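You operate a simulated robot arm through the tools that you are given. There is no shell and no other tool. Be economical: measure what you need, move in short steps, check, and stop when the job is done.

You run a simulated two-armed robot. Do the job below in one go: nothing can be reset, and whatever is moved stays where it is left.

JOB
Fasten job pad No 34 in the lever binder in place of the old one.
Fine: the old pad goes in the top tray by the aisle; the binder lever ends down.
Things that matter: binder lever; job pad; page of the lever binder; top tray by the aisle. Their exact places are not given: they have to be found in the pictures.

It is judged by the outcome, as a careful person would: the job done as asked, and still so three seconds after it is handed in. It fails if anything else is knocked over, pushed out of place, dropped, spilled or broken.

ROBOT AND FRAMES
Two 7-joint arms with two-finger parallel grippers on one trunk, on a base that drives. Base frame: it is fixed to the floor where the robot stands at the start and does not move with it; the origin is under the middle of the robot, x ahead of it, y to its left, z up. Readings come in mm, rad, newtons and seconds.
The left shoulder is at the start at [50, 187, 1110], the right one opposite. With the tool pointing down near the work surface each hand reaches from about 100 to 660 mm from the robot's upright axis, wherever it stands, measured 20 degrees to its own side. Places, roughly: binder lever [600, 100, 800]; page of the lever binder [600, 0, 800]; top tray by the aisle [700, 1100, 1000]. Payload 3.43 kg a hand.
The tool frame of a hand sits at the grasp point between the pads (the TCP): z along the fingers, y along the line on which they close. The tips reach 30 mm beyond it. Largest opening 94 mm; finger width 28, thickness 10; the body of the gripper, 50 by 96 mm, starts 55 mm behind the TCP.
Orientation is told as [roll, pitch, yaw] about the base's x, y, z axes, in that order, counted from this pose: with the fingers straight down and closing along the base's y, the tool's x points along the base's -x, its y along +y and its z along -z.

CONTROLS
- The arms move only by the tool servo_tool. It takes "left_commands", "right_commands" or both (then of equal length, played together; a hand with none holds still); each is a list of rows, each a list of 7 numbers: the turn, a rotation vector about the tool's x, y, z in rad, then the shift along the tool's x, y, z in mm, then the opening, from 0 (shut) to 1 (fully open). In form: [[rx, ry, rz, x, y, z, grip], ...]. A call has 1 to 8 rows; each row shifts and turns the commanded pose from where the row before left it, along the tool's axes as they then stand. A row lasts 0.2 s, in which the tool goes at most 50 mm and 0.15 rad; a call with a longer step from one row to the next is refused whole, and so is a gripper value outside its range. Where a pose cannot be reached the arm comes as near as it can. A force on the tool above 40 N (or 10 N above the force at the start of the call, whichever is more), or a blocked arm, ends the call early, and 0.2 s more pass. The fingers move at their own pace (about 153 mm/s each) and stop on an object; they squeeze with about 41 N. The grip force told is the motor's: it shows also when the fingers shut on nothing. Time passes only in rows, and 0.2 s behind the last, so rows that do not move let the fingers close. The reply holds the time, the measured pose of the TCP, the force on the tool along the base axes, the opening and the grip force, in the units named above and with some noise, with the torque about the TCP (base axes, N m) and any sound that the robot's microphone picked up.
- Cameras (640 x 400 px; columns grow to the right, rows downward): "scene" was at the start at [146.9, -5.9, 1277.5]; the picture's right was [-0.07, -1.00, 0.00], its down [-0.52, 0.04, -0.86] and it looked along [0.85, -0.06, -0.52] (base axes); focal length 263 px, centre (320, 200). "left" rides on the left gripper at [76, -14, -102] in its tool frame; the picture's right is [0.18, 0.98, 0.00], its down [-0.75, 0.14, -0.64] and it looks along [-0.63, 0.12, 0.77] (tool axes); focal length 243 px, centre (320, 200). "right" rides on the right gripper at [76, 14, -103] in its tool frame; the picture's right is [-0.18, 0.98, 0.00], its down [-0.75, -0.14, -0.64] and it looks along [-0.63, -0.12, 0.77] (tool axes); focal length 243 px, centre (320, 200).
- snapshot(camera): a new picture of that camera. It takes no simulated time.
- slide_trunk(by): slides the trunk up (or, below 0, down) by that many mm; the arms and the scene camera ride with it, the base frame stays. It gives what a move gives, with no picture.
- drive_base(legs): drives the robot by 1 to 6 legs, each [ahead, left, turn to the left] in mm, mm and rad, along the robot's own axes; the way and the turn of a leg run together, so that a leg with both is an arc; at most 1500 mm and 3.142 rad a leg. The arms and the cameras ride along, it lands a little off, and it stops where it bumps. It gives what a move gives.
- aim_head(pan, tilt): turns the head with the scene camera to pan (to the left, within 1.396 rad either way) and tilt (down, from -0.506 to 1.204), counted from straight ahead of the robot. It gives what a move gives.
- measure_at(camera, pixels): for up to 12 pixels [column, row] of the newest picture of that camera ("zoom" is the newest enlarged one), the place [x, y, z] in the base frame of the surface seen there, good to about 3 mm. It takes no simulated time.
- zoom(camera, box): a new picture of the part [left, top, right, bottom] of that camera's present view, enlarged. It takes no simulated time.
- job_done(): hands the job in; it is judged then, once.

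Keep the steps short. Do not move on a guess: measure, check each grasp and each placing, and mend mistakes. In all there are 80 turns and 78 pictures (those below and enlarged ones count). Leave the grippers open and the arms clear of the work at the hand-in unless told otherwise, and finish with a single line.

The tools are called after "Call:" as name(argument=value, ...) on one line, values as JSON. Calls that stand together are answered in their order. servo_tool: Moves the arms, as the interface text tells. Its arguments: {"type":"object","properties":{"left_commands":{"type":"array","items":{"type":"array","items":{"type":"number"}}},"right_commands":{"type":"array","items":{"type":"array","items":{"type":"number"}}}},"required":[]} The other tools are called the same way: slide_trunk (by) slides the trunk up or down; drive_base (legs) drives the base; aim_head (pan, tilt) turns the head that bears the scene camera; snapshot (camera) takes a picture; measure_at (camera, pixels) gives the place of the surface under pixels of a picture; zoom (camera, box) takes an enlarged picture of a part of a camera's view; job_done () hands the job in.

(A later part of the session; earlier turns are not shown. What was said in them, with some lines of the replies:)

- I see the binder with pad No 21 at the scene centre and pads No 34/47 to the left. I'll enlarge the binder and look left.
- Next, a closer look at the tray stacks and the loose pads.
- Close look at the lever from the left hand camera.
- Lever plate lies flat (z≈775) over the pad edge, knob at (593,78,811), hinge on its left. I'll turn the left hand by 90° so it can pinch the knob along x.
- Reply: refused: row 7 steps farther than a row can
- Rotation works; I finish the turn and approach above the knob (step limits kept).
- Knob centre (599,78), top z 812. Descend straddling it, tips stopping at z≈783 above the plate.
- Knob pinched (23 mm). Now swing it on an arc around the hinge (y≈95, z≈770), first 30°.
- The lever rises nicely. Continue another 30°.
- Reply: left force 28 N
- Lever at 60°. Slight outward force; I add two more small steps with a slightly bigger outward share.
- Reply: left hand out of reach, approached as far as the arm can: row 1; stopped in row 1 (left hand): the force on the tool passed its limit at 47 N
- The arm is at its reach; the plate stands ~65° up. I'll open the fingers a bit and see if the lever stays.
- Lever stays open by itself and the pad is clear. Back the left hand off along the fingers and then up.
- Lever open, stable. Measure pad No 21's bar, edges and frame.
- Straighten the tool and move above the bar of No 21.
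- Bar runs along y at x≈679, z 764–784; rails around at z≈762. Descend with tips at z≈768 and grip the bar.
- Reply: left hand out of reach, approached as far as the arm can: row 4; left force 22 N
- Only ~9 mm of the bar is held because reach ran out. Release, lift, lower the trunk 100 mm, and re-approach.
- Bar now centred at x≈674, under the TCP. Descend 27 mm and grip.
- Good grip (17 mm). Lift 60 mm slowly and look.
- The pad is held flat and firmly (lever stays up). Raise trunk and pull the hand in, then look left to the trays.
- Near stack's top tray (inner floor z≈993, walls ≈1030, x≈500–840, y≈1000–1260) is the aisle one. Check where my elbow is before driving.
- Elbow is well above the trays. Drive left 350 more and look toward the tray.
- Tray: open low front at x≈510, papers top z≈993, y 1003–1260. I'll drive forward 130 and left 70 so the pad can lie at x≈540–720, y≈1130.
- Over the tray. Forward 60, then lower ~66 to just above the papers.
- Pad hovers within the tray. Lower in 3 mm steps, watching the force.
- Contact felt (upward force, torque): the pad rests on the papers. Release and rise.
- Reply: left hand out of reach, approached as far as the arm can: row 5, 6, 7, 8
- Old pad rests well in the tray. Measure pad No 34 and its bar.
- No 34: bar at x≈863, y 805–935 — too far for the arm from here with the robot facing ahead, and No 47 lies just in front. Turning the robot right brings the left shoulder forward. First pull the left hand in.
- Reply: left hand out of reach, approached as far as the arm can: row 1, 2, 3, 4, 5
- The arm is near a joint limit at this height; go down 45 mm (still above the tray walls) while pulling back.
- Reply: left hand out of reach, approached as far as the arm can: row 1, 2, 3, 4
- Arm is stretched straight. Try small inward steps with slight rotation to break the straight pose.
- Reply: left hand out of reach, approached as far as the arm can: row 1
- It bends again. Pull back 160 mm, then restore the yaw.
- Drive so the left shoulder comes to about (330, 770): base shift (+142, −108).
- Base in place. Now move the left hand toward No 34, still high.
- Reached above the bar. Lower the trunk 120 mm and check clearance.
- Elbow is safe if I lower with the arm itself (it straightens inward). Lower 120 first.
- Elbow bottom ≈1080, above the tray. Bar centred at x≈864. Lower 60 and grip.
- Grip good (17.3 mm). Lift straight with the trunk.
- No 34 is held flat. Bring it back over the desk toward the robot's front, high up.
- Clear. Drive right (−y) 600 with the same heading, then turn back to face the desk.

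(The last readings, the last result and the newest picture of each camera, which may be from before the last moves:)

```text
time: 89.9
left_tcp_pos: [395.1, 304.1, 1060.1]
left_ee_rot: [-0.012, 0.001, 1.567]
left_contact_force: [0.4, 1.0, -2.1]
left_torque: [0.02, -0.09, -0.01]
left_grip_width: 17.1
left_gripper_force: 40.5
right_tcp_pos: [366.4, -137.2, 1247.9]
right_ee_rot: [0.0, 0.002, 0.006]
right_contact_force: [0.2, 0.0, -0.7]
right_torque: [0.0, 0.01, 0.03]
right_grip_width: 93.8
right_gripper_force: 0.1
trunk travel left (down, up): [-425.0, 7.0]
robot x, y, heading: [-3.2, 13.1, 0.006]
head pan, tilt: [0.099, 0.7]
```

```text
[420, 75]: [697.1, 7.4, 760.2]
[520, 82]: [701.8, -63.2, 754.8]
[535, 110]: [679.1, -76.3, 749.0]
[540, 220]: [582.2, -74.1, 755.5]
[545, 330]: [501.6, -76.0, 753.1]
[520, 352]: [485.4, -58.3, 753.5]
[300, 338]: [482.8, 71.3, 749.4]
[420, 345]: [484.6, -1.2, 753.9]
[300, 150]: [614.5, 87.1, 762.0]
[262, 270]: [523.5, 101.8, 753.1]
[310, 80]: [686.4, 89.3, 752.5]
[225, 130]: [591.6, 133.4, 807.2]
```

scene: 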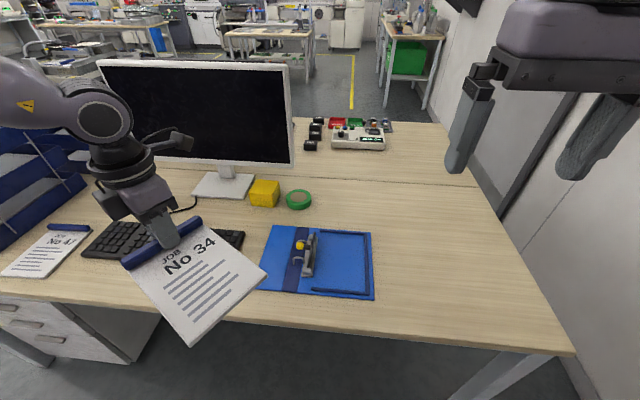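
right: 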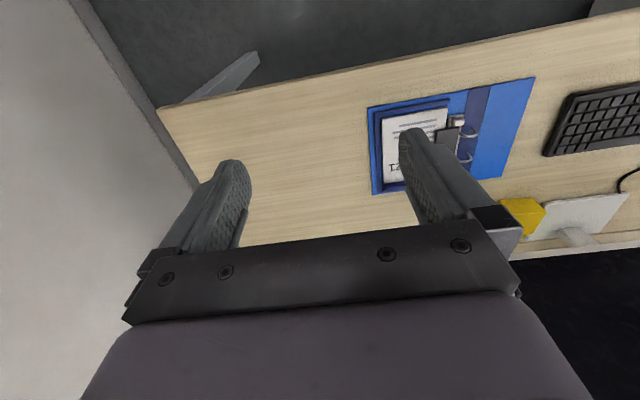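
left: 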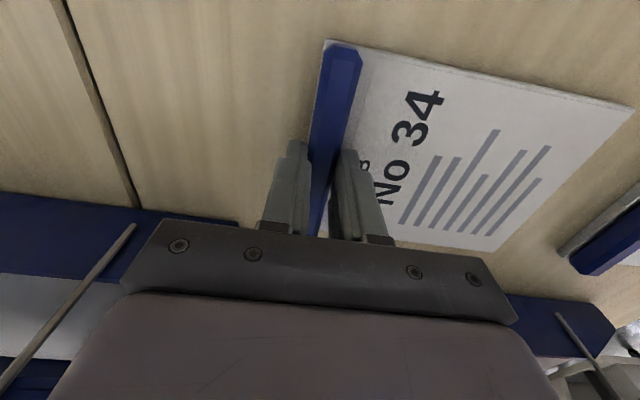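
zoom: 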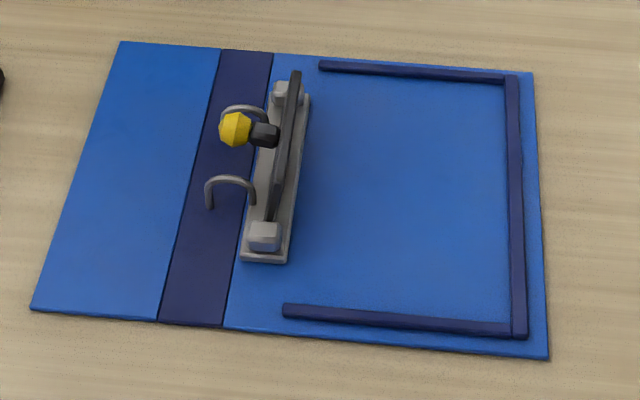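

Call:
measure_at(camera="zoom", pixels=[[330, 64], [420, 70], [495, 76], [512, 100], [515, 200], [518, 310], [300, 309], [400, 317], [500, 326], [410, 200], [415, 300], [400, 85]])

```text
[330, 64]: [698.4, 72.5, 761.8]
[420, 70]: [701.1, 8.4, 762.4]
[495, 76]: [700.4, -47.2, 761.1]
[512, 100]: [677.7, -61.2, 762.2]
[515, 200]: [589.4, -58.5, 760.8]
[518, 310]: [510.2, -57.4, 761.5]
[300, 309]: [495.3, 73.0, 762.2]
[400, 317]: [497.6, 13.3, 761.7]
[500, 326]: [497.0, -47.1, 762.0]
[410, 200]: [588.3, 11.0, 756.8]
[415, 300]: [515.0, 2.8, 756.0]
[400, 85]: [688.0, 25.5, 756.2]
```

Frame inside: x 501–696, right rail inner y≈−54, lever plate upright at y≈90. Drive closer and move the pad above the frame, high.

Call:
drive_base(legs=[[133, -90, 0]])

Call:
servo_tool(left_commands=[[0, 0, 0, 40, -28, 0, 0], [0, 0, 0, 40, -28, 0, 0], [0, 0, 0, 40, -28, 0, 0], [0, 0, 0, 40, -28, 0, 0], [0, 0, 0, 36, -28, 0, 0]])

Call:
snapshot(camera="left")

```text
time: 91.4
left_tcp_pos: [528.6, 214.2, 1060.0]
left_ee_rot: [-0.009, 0.001, 1.572]
left_contact_force: [-0.6, -0.1, -0.4]
left_torque: [0.03, -0.05, 0.0]
left_grip_width: 17.2
left_gripper_force: 41.2
right_tcp_pos: [499.4, -226.5, 1247.2]
right_ee_rot: [0.001, 0.0, 0.004]
right_contact_force: [0.5, 0.3, 0.1]
right_torque: [-0.01, 0.01, -0.02]
right_grip_width: 93.9
right_gripper_force: 0.0
trunk travel left (down, up): [-425.0, 7.0]
robot x, y, heading: [126.4, -75.5, 0.006]
head pan, tilt: [0.099, 0.7]
```

```text
time: 92.6
left_tcp_pos: [595.6, 103.8, 1075.5]
left_ee_rot: [-0.013, 0.001, 1.573]
left_contact_force: [0.2, -0.3, -1.4]
left_torque: [0.0, -0.06, 0.0]
left_grip_width: 17.0
left_gripper_force: 41.2
left hand out of reach, approached as far as the arm can: row 3, 4, 5
right_tcp_pos: [498.2, -226.3, 1248.4]
right_ee_rot: [0.0, 0.001, 0.007]
right_contact_force: [0.4, 0.2, -0.6]
right_torque: [0.01, 0.0, 0.0]
right_grip_width: 94.2
right_gripper_force: 0.1
trunk travel left (down, up): [-425.0, 7.0]
robot x, y, heading: [124.7, -78.5, 0.01]
head pan, tilt: [0.099, 0.7]
```

```text
23 pictures are left
```

left: 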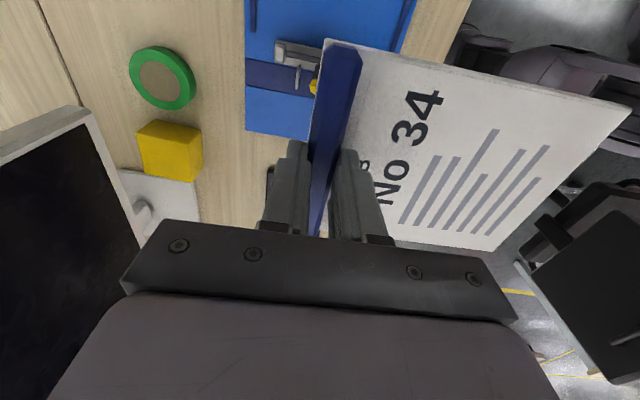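

Call:
aim_head(pan=0.5, tilt=0.4)

Call:
snapshot(camera="scene")

```text
time: 93.4
left_tcp_pos: [596.4, 103.7, 1076.8]
left_ee_rot: [-0.011, 0.003, 1.572]
left_contact_force: [0.1, 0.2, -1.9]
left_torque: [0.0, -0.07, 0.0]
left_grip_width: 17.6
left_gripper_force: 40.9
right_tcp_pos: [498.2, -225.5, 1248.7]
right_ee_rot: [0.001, 0.001, 0.006]
right_contact_force: [-1.0, 0.1, 0.2]
right_torque: [0.03, -0.02, -0.03]
right_grip_width: 93.9
right_gripper_force: 0.1
trunk travel left (down, up): [-425.0, 7.0]
robot x, y, heading: [121.8, -73.3, 0.01]
head pan, tilt: [0.499, 0.4]
```

```text
22 pictures are left
```

scene: 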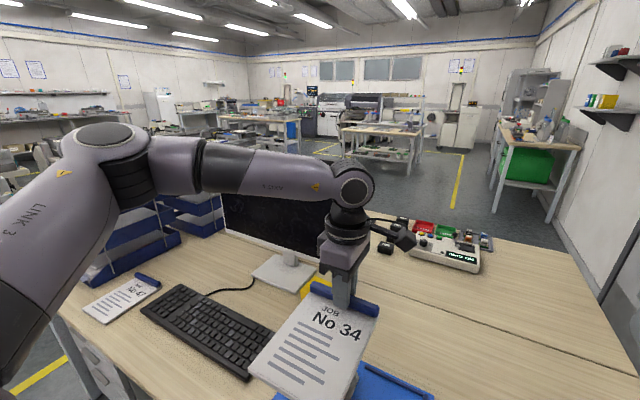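

A wrist/elbow limit blocks here. Try going forward and down in small steps.

Call:
servo_tool(left_commands=[[0, 0, 0, 0, -15, 20, 0], [0, 0, 0, 0, -20, 20, 0], [0, 0, 0, 0, -20, 20, 0], [0, 0, 0, 10, -15, 0, 0], [0, 0, 0, 20, -10, 0, 0]])

```text
time: 94.6
left_tcp_pos: [616.8, 133.9, 1037.3]
left_ee_rot: [-0.016, 0.004, 1.571]
left_contact_force: [0.1, -0.4, -1.3]
left_torque: [0.0, -0.06, 0.01]
left_grip_width: 17.3
left_gripper_force: 41.0
left hand out of reach, approached as far as the arm can: row 1, 2, 3, 4, 5
right_tcp_pos: [499.0, -225.4, 1247.1]
right_ee_rot: [0.0, 0.0, 0.005]
right_contact_force: [0.0, 0.4, 0.2]
right_torque: [-0.01, -0.01, -0.01]
right_grip_width: 94.2
right_gripper_force: 0.0
trunk travel left (down, up): [-425.0, 7.0]
robot x, y, heading: [123.6, -77.7, 0.007]
head pan, tilt: [0.499, 0.4]
```

Call:
measure_at(camera="scene", pixels=[[590, 180], [630, 230], [620, 300], [600, 115], [620, 390], [560, 60]])

```text
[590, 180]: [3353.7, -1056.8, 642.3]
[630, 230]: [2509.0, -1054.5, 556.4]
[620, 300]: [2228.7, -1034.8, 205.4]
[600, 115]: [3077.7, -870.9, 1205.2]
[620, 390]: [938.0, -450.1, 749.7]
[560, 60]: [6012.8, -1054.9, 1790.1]
```

Call:
aim_head(pan=-0.6, tilt=0.5)

Call:
snapshot(camera="scene")

Call:
measure_at(camera="scene", pixels=[[330, 100], [200, 330], [450, 60], [330, 300], [250, 200], [450, 380], [300, 250], [600, 390]])

```text
time: 96.0
left_tcp_pos: [615.7, 133.5, 1038.1]
left_ee_rot: [-0.014, 0.002, 1.573]
left_contact_force: [0.3, -1.0, -1.1]
left_torque: [0.0, -0.06, 0.03]
left_grip_width: 17.2
left_gripper_force: 41.5
right_tcp_pos: [499.5, -225.2, 1248.1]
right_ee_rot: [0.0, -0.001, 0.004]
right_contact_force: [-0.8, 0.4, 0.8]
right_torque: [0.0, -0.03, 0.0]
right_grip_width: 94.1
right_gripper_force: 0.0
trunk travel left (down, up): [-425.0, 7.0]
robot x, y, heading: [125.8, -77.2, 0.004]
head pan, tilt: [-0.6, 0.499]
```

```text
21 pictures are left
```

scene: 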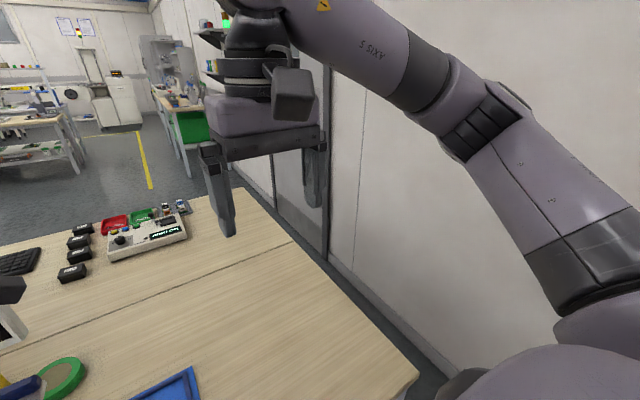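

```text
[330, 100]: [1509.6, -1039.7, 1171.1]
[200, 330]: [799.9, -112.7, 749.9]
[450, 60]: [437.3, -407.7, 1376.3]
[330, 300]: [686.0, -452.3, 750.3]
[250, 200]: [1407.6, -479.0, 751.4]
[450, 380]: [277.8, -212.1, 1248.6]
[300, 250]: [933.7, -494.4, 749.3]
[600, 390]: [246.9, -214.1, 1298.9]
```

Wall is far (y≈−1040), so moving the base right carries the pad to the right place. Drive ahead 30, right 130.

Call:
drive_base(legs=[[30, -130, 0]])

Call:
servo_tool(left_commands=[[0, 0, 0, -3, -11, 0, 0], [0, 0, 0, -3, -11, 0, 0], [0, 0, 0, -3, -11, 0, 0]])

```text
time: 97.8
left_tcp_pos: [646.9, 4.9, 1037.4]
left_ee_rot: [-0.013, 0.002, 1.571]
left_contact_force: [0.1, -0.4, -1.1]
left_torque: [-0.02, -0.06, 0.01]
left_grip_width: 17.0
left_gripper_force: 40.9
right_tcp_pos: [530.9, -352.8, 1247.4]
right_ee_rot: [-0.001, -0.001, 0.007]
right_contact_force: [0.3, 0.1, -0.4]
right_torque: [-0.02, -0.01, 0.01]
right_grip_width: 93.9
right_gripper_force: 0.0
trunk travel left (down, up): [-425.0, 7.0]
robot x, y, heading: [156.2, -204.8, 0.006]
head pan, tilt: [-0.6, 0.499]
```

```text
time: 98.5
left_tcp_pos: [667.2, 25.3, 1042.4]
left_ee_rot: [-0.015, 0.003, 1.57]
left_contact_force: [-0.2, -0.1, -1.0]
left_torque: [0.0, -0.06, 0.03]
left_grip_width: 17.2
left_gripper_force: 41.0
left hand out of reach, approached as far as the arm can: row 1, 2, 3
right_tcp_pos: [531.2, -354.1, 1247.6]
right_ee_rot: [-0.001, -0.001, 0.007]
right_contact_force: [0.0, 0.1, -0.4]
right_torque: [0.04, 0.0, -0.01]
right_grip_width: 94.1
right_gripper_force: 0.0
trunk travel left (down, up): [-425.0, 7.0]
robot x, y, heading: [154.8, -204.5, 0.009]
head pan, tilt: [-0.6, 0.499]
```

Boundary again; shift base ahead 12, right 45, then bring the hand back left (away from the limit), and lower by trunk.

Call:
drive_base(legs=[[12, -45, 0]])

Call:
servo_tool(left_commands=[[0, 0, 0, -15, 0, 0, 0], [0, 0, 0, -15, 0, 0, 0]])

Call:
slide_trunk(by=-160)

Call:
aim_head(pan=0.35, tilt=0.85)

Call:
snapshot(camera="scene")

```text
time: 99.8
left_tcp_pos: [676.1, -13.9, 1042.2]
left_ee_rot: [-0.016, 0.005, 1.577]
left_contact_force: [-1.1, 0.0, -1.5]
left_torque: [-0.01, -0.12, 0.0]
left_grip_width: 17.1
left_gripper_force: 41.2
right_tcp_pos: [541.6, -392.9, 1247.8]
right_ee_rot: [-0.001, 0.0, 0.008]
right_contact_force: [0.4, -0.4, 1.3]
right_torque: [0.01, 0.02, 0.01]
right_grip_width: 94.0
right_gripper_force: 0.1
trunk travel left (down, up): [-425.0, 7.0]
robot x, y, heading: [165.0, -243.5, 0.015]
head pan, tilt: [-0.6, 0.499]
stopped in leg 1: the robot was blocked; the commanded pose is now the measured one
```

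```text
time: 100.4
left_tcp_pos: [675.8, 15.0, 1043.3]
left_ee_rot: [-0.016, 0.003, 1.576]
left_contact_force: [-0.9, 0.5, -0.4]
left_torque: [0.02, -0.07, 0.0]
left_grip_width: 17.5
left_gripper_force: 41.2
right_tcp_pos: [541.6, -393.0, 1247.7]
right_ee_rot: [-0.001, -0.001, 0.01]
right_contact_force: [-0.2, -0.2, 0.7]
right_torque: [0.01, 0.0, -0.01]
right_grip_width: 94.0
right_gripper_force: 0.0
trunk travel left (down, up): [-425.0, 7.0]
robot x, y, heading: [164.1, -245.5, 0.007]
head pan, tilt: [-0.6, 0.499]
```

```text
time: 102.2
left_tcp_pos: [675.7, 15.4, 882.9]
left_ee_rot: [-0.015, 0.006, 1.576]
left_contact_force: [0.2, 0.4, -1.6]
left_torque: [0.0, -0.06, 0.02]
left_grip_width: 17.3
left_gripper_force: 41.1
right_tcp_pos: [542.0, -394.2, 1088.4]
right_ee_rot: [-0.001, 0.0, 0.01]
right_contact_force: [-0.1, 0.5, 1.4]
right_torque: [0.0, 0.04, -0.03]
right_grip_width: 93.9
right_gripper_force: 0.1
trunk travel left (down, up): [-265.0, 167.0]
robot x, y, heading: [167.3, -244.4, 0.016]
head pan, tilt: [-0.6, 0.499]
```

```text
time: 103.4
left_tcp_pos: [675.6, 16.3, 883.0]
left_ee_rot: [-0.016, 0.005, 1.577]
left_contact_force: [-0.8, 0.2, -1.4]
left_torque: [0.02, -0.09, -0.01]
left_grip_width: 17.0
left_gripper_force: 41.0
right_tcp_pos: [541.2, -393.8, 1087.3]
right_ee_rot: [-0.001, -0.001, 0.01]
right_contact_force: [0.3, -0.1, 0.7]
right_torque: [0.01, 0.0, 0.02]
right_grip_width: 94.1
right_gripper_force: 0.0
trunk travel left (down, up): [-265.0, 167.0]
robot x, y, heading: [167.0, -247.8, 0.012]
head pan, tilt: [0.351, 0.85]
```

```text
20 pictures are left
```

scene: 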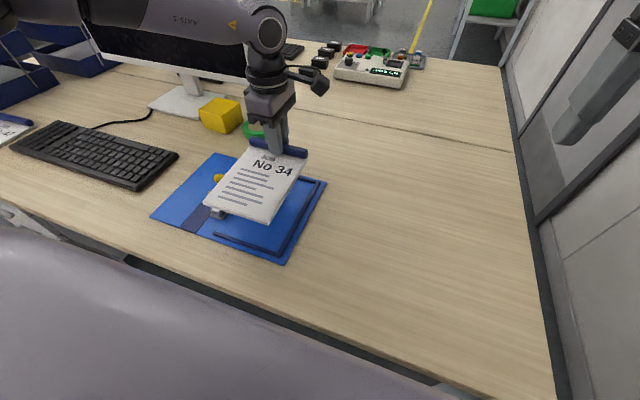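

The base bumped the desk lightly; check that binder/desk didn't move, and measure the held pad's corners.

Call:
zoom(camera="scene", box=[140, 130, 340, 270])

Call:
measure_at(camera="scene", pixels=[[252, 142], [302, 152], [208, 200], [264, 218], [275, 222], [320, 182], [300, 220], [283, 245], [230, 236], [260, 248], [325, 183], [520, 370]])

```text
2.86 times, centred on (240, 200) of scene
```

zoom: 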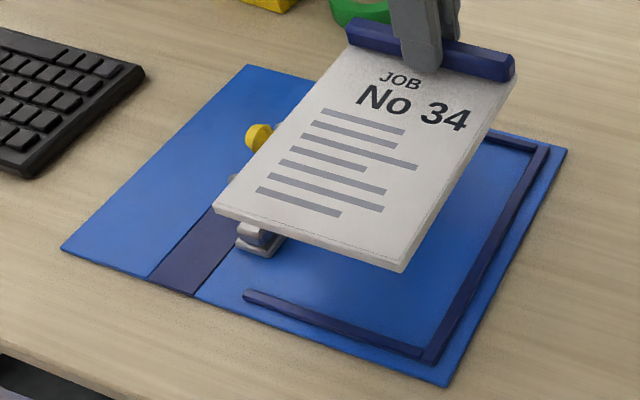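

```text
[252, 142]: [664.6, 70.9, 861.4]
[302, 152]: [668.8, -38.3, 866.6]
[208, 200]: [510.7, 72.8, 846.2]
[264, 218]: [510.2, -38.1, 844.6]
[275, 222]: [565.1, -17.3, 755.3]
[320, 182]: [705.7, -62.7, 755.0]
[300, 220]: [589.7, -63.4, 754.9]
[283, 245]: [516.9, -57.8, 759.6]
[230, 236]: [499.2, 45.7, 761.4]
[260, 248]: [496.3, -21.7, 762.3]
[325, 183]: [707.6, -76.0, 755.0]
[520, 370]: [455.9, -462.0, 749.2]
```

Call:
measure_at(camera="zoom", pixels=[[219, 207], [400, 264], [212, 212], [404, 271], [352, 32], [510, 68], [512, 78], [346, 38], [515, 100], [310, 235]])

Call:
snapshot(camera="left")

```text
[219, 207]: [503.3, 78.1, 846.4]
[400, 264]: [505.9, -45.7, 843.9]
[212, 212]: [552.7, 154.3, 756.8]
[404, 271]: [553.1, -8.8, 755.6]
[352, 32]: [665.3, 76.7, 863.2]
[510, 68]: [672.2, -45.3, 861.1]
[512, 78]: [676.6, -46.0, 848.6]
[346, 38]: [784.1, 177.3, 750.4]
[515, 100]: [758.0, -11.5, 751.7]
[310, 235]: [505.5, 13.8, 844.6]
```

```text
18 pictures are left
```

left: 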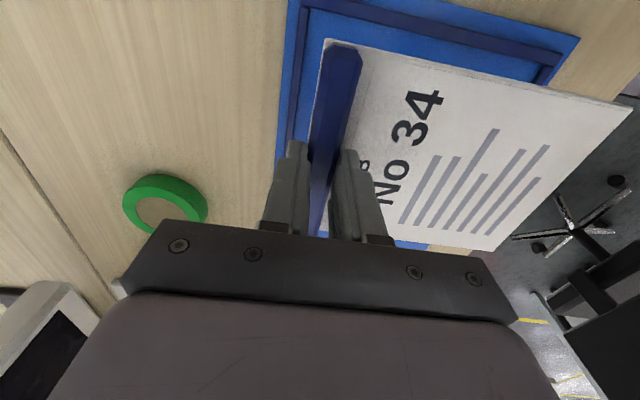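

Pad edges: x 504–687, y −47…+79.5; frame fits with +3 mm in x. Shift, lower by trunk 68 mm, and look.

Call:
servo_tool(left_commands=[[0, 0, 0, 0, -3, 0, 0], [0, 0, 0, 0, 0, 0, 0]])

Call:
slide_trunk(by=-66)

Call:
zoom(camera="scene", box=[160, 70, 360, 230])

```text
time: 104.0
left_tcp_pos: [677.9, 16.0, 882.3]
left_ee_rot: [-0.015, 0.005, 1.577]
left_contact_force: [1.1, 0.3, -0.7]
left_torque: [0.03, -0.08, -0.02]
left_grip_width: 17.0
left_gripper_force: 41.4
right_tcp_pos: [541.8, -394.7, 1087.3]
right_ee_rot: [-0.001, 0.001, 0.011]
right_contact_force: [0.2, -0.1, -0.2]
right_torque: [-0.02, 0.01, 0.0]
right_grip_width: 93.9
right_gripper_force: 0.0
trunk travel left (down, up): [-265.0, 167.0]
robot x, y, heading: [163.5, -242.4, 0.01]
head pan, tilt: [0.351, 0.85]
```

```text
time: 105.1
left_tcp_pos: [678.0, 15.2, 816.3]
left_ee_rot: [-0.015, 0.006, 1.577]
left_contact_force: [0.1, 0.2, -0.7]
left_torque: [0.0, -0.11, 0.03]
left_grip_width: 16.8
left_gripper_force: 40.5
right_tcp_pos: [540.3, -392.8, 1021.9]
right_ee_rot: [0.001, 0.0, 0.011]
right_contact_force: [1.0, 0.4, 0.1]
right_torque: [0.01, 0.02, 0.01]
right_grip_width: 94.0
right_gripper_force: 0.0
trunk travel left (down, up): [-199.0, 233.0]
robot x, y, heading: [166.5, -248.3, 0.016]
head pan, tilt: [0.351, 0.85]
```

```text
2.50 times, centred on (260, 150) of scene
```

zoom: 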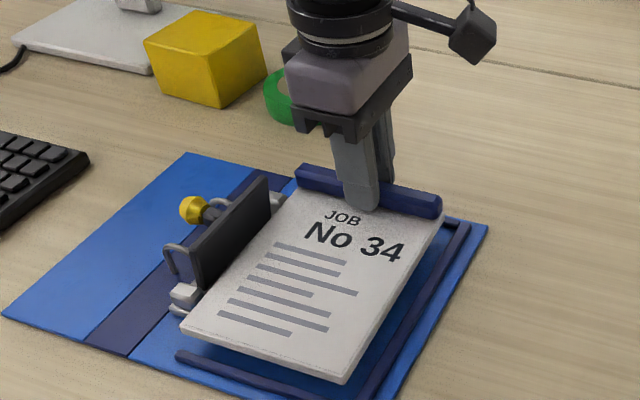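

Call:
measure_at(camera="zoom", pixels=[[186, 327], [343, 377], [438, 212], [260, 215], [230, 250], [205, 285], [300, 172], [262, 190], [455, 240], [200, 358]])

```text
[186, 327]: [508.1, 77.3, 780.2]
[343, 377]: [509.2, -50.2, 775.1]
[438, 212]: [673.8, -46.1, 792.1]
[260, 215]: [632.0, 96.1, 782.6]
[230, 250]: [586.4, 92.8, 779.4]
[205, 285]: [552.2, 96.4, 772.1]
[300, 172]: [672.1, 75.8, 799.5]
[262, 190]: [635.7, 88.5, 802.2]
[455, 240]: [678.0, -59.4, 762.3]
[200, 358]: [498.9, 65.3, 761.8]
```

Pad is within the frame (right edge −49, rail inner ≈−54; plate ≈90). Nudge +2 in y and lower gently.

Call:
servo_tool(left_commands=[[0, 0, 0, -2, 0, 0, 0], [0, 0, 0, 0, 0, 4, 0], [0, 0, 0, 0, 0, 4, 0], [0, 0, 0, 0, 0, 3, 0], [0, 0, 0, 0, 0, 2, 0], [0, 0, 0, 0, 0, 0, 0]])

Call:
zoom(camera="scene", box=[160, 90, 320, 230])

```text
time: 106.5
left_tcp_pos: [679.4, 17.5, 803.1]
left_ee_rot: [-0.016, 0.004, 1.577]
left_contact_force: [0.0, 0.0, -1.5]
left_torque: [-0.03, -0.12, 0.02]
left_grip_width: 17.1
left_gripper_force: 40.7
right_tcp_pos: [541.5, -393.3, 1019.9]
right_ee_rot: [-0.001, 0.0, 0.011]
right_contact_force: [-0.5, 0.0, -0.3]
right_torque: [-0.01, 0.01, 0.0]
right_grip_width: 94.2
right_gripper_force: 0.1
trunk travel left (down, up): [-199.0, 233.0]
robot x, y, heading: [164.5, -245.7, 0.013]
head pan, tilt: [0.351, 0.85]
```

```text
2.86 times, centred on (240, 160) of scene
```

zoom: 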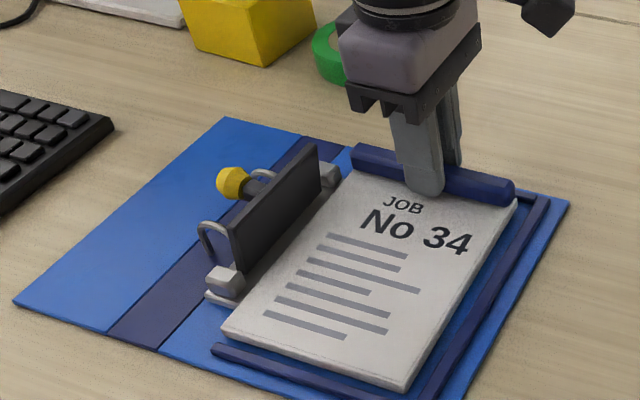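

Looks well seated between rails. A few more mm until contact.

Call:
servo_tool(left_commands=[[0, 0, 0, 0, 0, 2, 0], [0, 0, 0, 0, 0, 1.5, 0], [0, 0, 0, 0, 0, 1, 0], [0, 0, 0, 0, 0, 0, 0]])

```text
time: 107.5
left_tcp_pos: [679.8, 16.1, 799.7]
left_ee_rot: [-0.017, 0.006, 1.576]
left_contact_force: [1.4, 0.5, 2.5]
left_torque: [-0.21, 0.29, -0.06]
left_grip_width: 17.2
left_gripper_force: 40.5
right_tcp_pos: [541.5, -392.4, 1020.8]
right_ee_rot: [0.002, 0.001, 0.011]
right_contact_force: [0.2, -0.4, -0.1]
right_torque: [-0.01, 0.0, 0.01]
right_grip_width: 94.0
right_gripper_force: 0.1
trunk travel left (down, up): [-199.0, 233.0]
robot x, y, heading: [163.8, -249.4, 0.016]
head pan, tilt: [0.351, 0.85]
```

Contact felt. Release, rise by 90 mm, and look.

Call:
servo_tool(left_commands=[[0, 0, 0, 0, 0, 0, 0.4], [0, 0, 0, 0, 0, 0, 0.5], [0, 0, 0, 0, 0, -20, 0.5], [0, 0, 0, 0, 0, -35, 0.5], [0, 0, 0, 0, 0, -35, 0.5], [0, 0, 0, 0, 20, -20, 0.6]])

Call:
zoom(camera="scene", box=[140, 90, 340, 240])

```text
time: 108.9
left_tcp_pos: [657.4, 17.0, 909.2]
left_ee_rot: [-0.015, 0.004, 1.576]
left_contact_force: [0.4, -0.6, -1.2]
left_torque: [0.0, 0.02, 0.04]
left_grip_width: 56.4
left_gripper_force: 0.0
right_tcp_pos: [541.0, -394.4, 1022.6]
right_ee_rot: [0.001, 0.001, 0.012]
right_contact_force: [0.7, 0.5, -0.5]
right_torque: [-0.02, 0.04, 0.01]
right_grip_width: 94.0
right_gripper_force: 0.0
trunk travel left (down, up): [-199.0, 233.0]
robot x, y, heading: [165.2, -246.0, 0.009]
head pan, tilt: [0.351, 0.85]
```

```text
2.67 times, centred on (240, 165) of scene
```

zoom: 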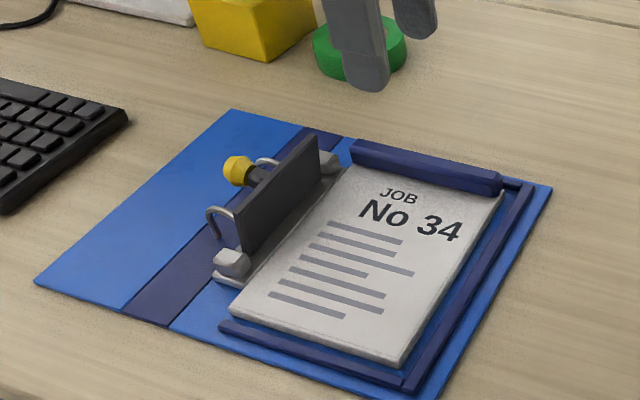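

Pad No 34 sits in the frame. Next close the lever: measure the knob and plate.

Call:
measure_at(camera="zoom", pixels=[[233, 165], [237, 172], [230, 175], [245, 180], [258, 178], [212, 215], [262, 160], [300, 150], [245, 240], [265, 190], [238, 160], [222, 250]])

Call:
servo_tool(left_commands=[[0, 0, 0, -38, 14, 0, 0.3], [0, 0, 0, -38, 14, 0, 0], [0, 0, 0, -38, 14, 0, 0], [0, 0, 0, -44, 15, 0, 0], [0, 0, 0, 0, 0, 0, 0]])

Call:
snapshot(camera="left")

```text
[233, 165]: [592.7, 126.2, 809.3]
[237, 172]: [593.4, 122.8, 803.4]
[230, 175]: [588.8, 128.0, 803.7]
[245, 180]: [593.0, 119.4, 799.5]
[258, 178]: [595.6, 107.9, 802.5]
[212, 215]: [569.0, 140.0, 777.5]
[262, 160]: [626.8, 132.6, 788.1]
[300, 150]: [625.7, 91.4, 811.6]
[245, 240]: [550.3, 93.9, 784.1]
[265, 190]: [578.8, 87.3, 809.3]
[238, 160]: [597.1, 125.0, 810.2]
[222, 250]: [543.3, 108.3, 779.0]
```

```text
time: 110.1
left_tcp_pos: [600.0, 175.2, 906.5]
left_ee_rot: [-0.015, 0.005, 1.577]
left_contact_force: [-0.7, 0.7, -0.4]
left_torque: [-0.03, 0.03, 0.0]
left_grip_width: 0.0
left_gripper_force: 33.2
right_tcp_pos: [541.3, -393.6, 1021.3]
right_ee_rot: [0.002, 0.0, 0.011]
right_contact_force: [-0.8, 0.0, -0.4]
right_torque: [0.01, -0.03, -0.03]
right_grip_width: 94.4
right_gripper_force: 0.0
trunk travel left (down, up): [-199.0, 233.0]
robot x, y, heading: [168.2, -246.4, 0.009]
head pan, tilt: [0.351, 0.85]
```

```text
14 pictures are left
```

left: 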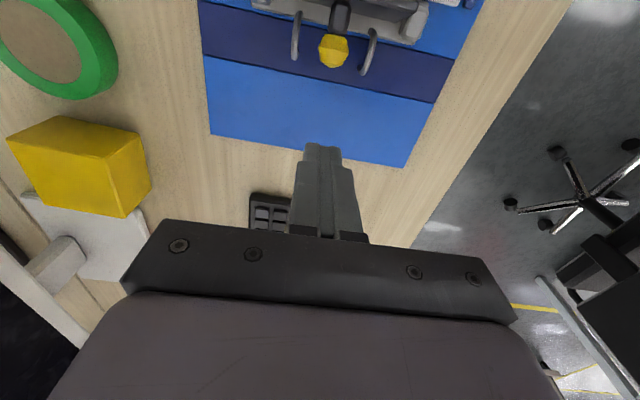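

Knob now at ≈(595,127,803). Lower the closed fingers left of it (y 175), then push toward −y.

Call:
servo_tool(left_commands=[[0, 0, 0, 0, 3, 40, 0], [0, 0, 0, 0, 0, 40, 0], [0, 0, 0, 0, 0, 7, 0], [0, 0, 0, 12, 0, 0, 0], [0, 0, 0, 10, 0, 0, 0], [0, 0, 0, 10, 0, 0, 0], [0, 0, 0, 8, 0, 0, 0], [0, 0, 0, 8, 0, 0, 0]])

Call:
zoom(camera="scene", box=[140, 90, 340, 240])

```text
time: 111.9
left_tcp_pos: [598.8, 127.5, 820.4]
left_ee_rot: [-0.016, 0.006, 1.575]
left_contact_force: [0.4, 0.7, -0.3]
left_torque: [0.0, 0.0, 0.01]
left_grip_width: 0.0
left_gripper_force: 32.7
right_tcp_pos: [541.4, -394.9, 1021.1]
right_ee_rot: [0.001, 0.0, 0.01]
right_contact_force: [-0.6, 0.2, -1.0]
right_torque: [-0.01, -0.03, -0.04]
right_grip_width: 94.1
right_gripper_force: 0.0
trunk travel left (down, up): [-199.0, 233.0]
robot x, y, heading: [163.8, -245.1, 0.013]
head pan, tilt: [0.351, 0.85]
```

```text
2.67 times, centred on (240, 165) of scene
```

zoom: 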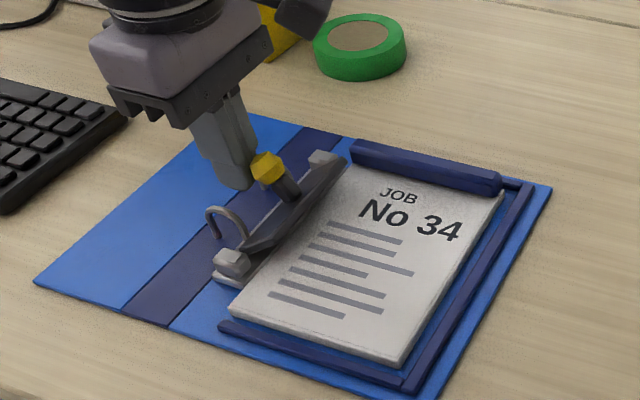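

Lever is coming over. Continue pushing −y.

Call:
servo_tool(left_commands=[[0, 0, 0, 7, 0, 0, 0], [0, 0, 0, 7, 0, 0, 0], [0, 0, 0, 6, 0, 0, 0], [0, 0, 0, 5, 0, 0, 0], [0, 0, 0, 0, 0, 0, 0]])

Call:
zoom(camera="scene", box=[140, 90, 340, 240])

```text
time: 113.1
left_tcp_pos: [598.5, 103.2, 820.2]
left_ee_rot: [-0.017, 0.002, 1.578]
left_contact_force: [0.3, 13.0, 4.3]
left_torque: [0.16, 0.08, -0.01]
left_grip_width: 0.1
left_gripper_force: 33.0
right_tcp_pos: [542.6, -393.3, 1021.1]
right_ee_rot: [0.001, 0.0, 0.009]
right_contact_force: [-0.5, 0.1, -0.5]
right_torque: [0.01, 0.02, -0.01]
right_grip_width: 93.8
right_gripper_force: 0.2
trunk travel left (down, up): [-199.0, 233.0]
robot x, y, heading: [164.8, -243.8, 0.015]
head pan, tilt: [0.351, 0.85]
```

```text
2.67 times, centred on (240, 165) of scene
```

zoom: 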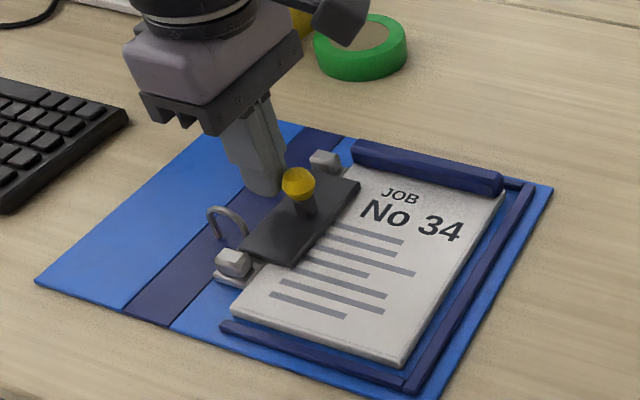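

The plate lies on the pad's edge, resistance 13 N. Back off, rise, and press the knob straight down lightly to be sure.

Call:
servo_tool(left_commands=[[0, 0, 0, -10, 0, 0, 0], [0, 0, 0, 0, 0, -30, 0], [0, 0, 0, 20, 0, -10, 0], [0, 0, 0, 20, 0, 0, 0], [0, 0, 0, 0, 0, 10, 0], [0, 0, 0, 0, 0, 4, 0], [0, 0, 0, 0, 0, 3, 0], [0, 0, 0, 0, 0, 2, 0]])

Call:
zoom(camera="scene", box=[140, 90, 340, 240])

```text
time: 114.9
left_tcp_pos: [598.5, 71.6, 843.3]
left_ee_rot: [-0.022, 0.004, 1.576]
left_contact_force: [-1.3, 1.5, 13.3]
left_torque: [0.08, -0.01, 0.09]
left_grip_width: 0.0
left_gripper_force: 33.1
right_tcp_pos: [540.9, -393.7, 1021.8]
right_ee_rot: [0.002, 0.0, 0.013]
right_contact_force: [-0.2, 0.2, 0.2]
right_torque: [-0.03, 0.03, -0.01]
right_grip_width: 94.0
right_gripper_force: 0.1
trunk travel left (down, up): [-199.0, 233.0]
robot x, y, heading: [167.2, -243.0, 0.016]
head pan, tilt: [0.351, 0.85]
```

```text
2.67 times, centred on (240, 165) of scene
```

zoom: 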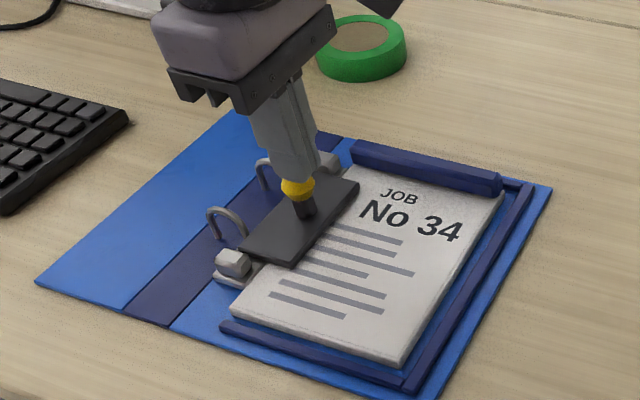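

Pressed with 13 N at z≈813 (as originally) — fully down. Withdraw upward, open, retract.

Call:
servo_tool(left_commands=[[0, 0, 0, 0, 0, -30, 0], [0, 0, 0, 0, 0, -45, 0], [0, 0, 0, -20, 0, -40, 0.5], [0, 0, 0, -30, 20, -30, 1], [0, 0, 0, -30, 30, -20, 1], [0, 0, 0, -30, 30, 0, 1]])

Call:
zoom(camera="scene", box=[140, 90, 340, 240])

Call:
measure_at(camera="zoom", pixels=[[298, 180], [275, 235], [325, 195], [270, 215], [295, 255], [345, 175]])

Call:
snapshot(camera="scene")

```text
time: 116.3
left_tcp_pos: [514.3, 182.6, 1003.8]
left_ee_rot: [-0.016, 0.005, 1.575]
left_contact_force: [-1.0, 0.6, -0.2]
left_torque: [-0.02, 0.01, -0.01]
left_grip_width: 94.3
left_gripper_force: 0.0
right_tcp_pos: [542.2, -394.1, 1022.2]
right_ee_rot: [-0.001, 0.001, 0.01]
right_contact_force: [-0.6, 0.4, 0.1]
right_torque: [-0.01, -0.01, -0.01]
right_grip_width: 93.9
right_gripper_force: 0.1
trunk travel left (down, up): [-199.0, 233.0]
robot x, y, heading: [160.6, -247.1, 0.009]
head pan, tilt: [0.351, 0.85]
```

```text
2.67 times, centred on (240, 165) of scene
```

zoom: 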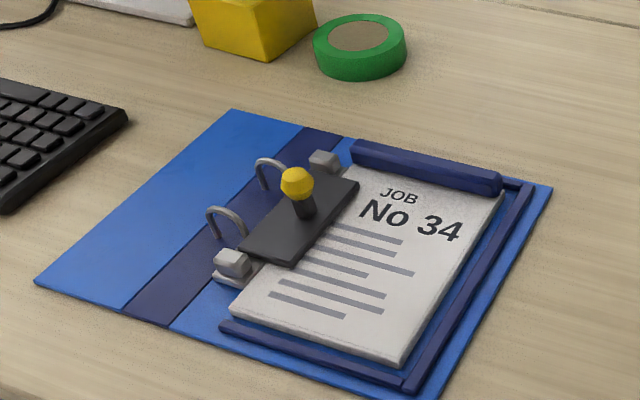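

```text
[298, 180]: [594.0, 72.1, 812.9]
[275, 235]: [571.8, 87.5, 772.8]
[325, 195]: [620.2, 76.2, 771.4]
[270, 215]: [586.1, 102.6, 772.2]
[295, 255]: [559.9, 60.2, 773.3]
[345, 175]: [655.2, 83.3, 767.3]
```

```text
9 pictures are left
```

scene: 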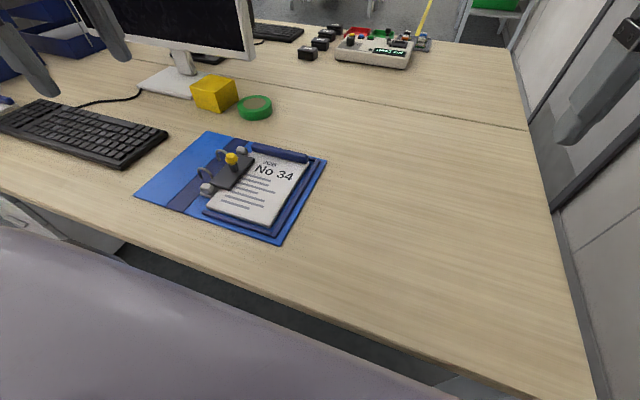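

Plate flat (z≈772) over No 34's edge. Last check: the tray.

Call:
slide_trunk(by=150)

Call:
aim_head(pan=1.1, tilt=0.35)

Call:
snapshot(camera="scene")

```text
time: 118.0
left_tcp_pos: [515.2, 181.7, 1154.0]
left_ee_rot: [-0.016, 0.005, 1.577]
left_contact_force: [-0.5, 0.4, -0.3]
left_torque: [0.0, -0.02, -0.01]
left_grip_width: 94.1
left_gripper_force: 0.0
right_tcp_pos: [541.6, -392.1, 1171.0]
right_ee_rot: [0.001, 0.002, 0.012]
right_contact_force: [1.1, 0.1, 0.0]
right_torque: [0.01, -0.01, -0.04]
right_grip_width: 94.1
right_gripper_force: 0.0
trunk travel left (down, up): [-349.0, 83.0]
robot x, y, heading: [162.5, -245.8, 0.01]
head pan, tilt: [0.351, 0.85]
```

```text
time: 119.1
left_tcp_pos: [514.2, 181.6, 1154.0]
left_ee_rot: [-0.016, 0.002, 1.577]
left_contact_force: [-0.7, -0.4, -0.1]
left_torque: [0.01, -0.03, -0.03]
left_grip_width: 94.0
left_gripper_force: 0.1
right_tcp_pos: [540.9, -393.1, 1172.9]
right_ee_rot: [0.0, 0.0, 0.01]
right_contact_force: [-0.4, 0.5, 0.4]
right_torque: [0.0, 0.01, 0.02]
right_grip_width: 94.0
right_gripper_force: 0.0
trunk travel left (down, up): [-349.0, 83.0]
robot x, y, heading: [162.9, -246.3, 0.015]
head pan, tilt: [1.1, 0.351]
```

```text
8 pictures are left
```

scene: 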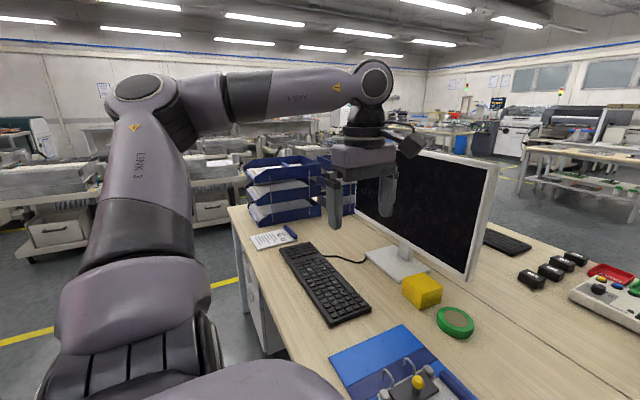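

Trays and everything else stand undisturbed, hands are open and clear. Handing in.

Call:
job_done()

```text
The job is handed in.
```

Job pad No 34 is fastened in the lever binder with the lever down, and the old pad No 21 lies in the top tray of the stack I took to be the one by the aisle; the base bumped something lightly, most likely the desk, once while driving, and nothing I could see moved.
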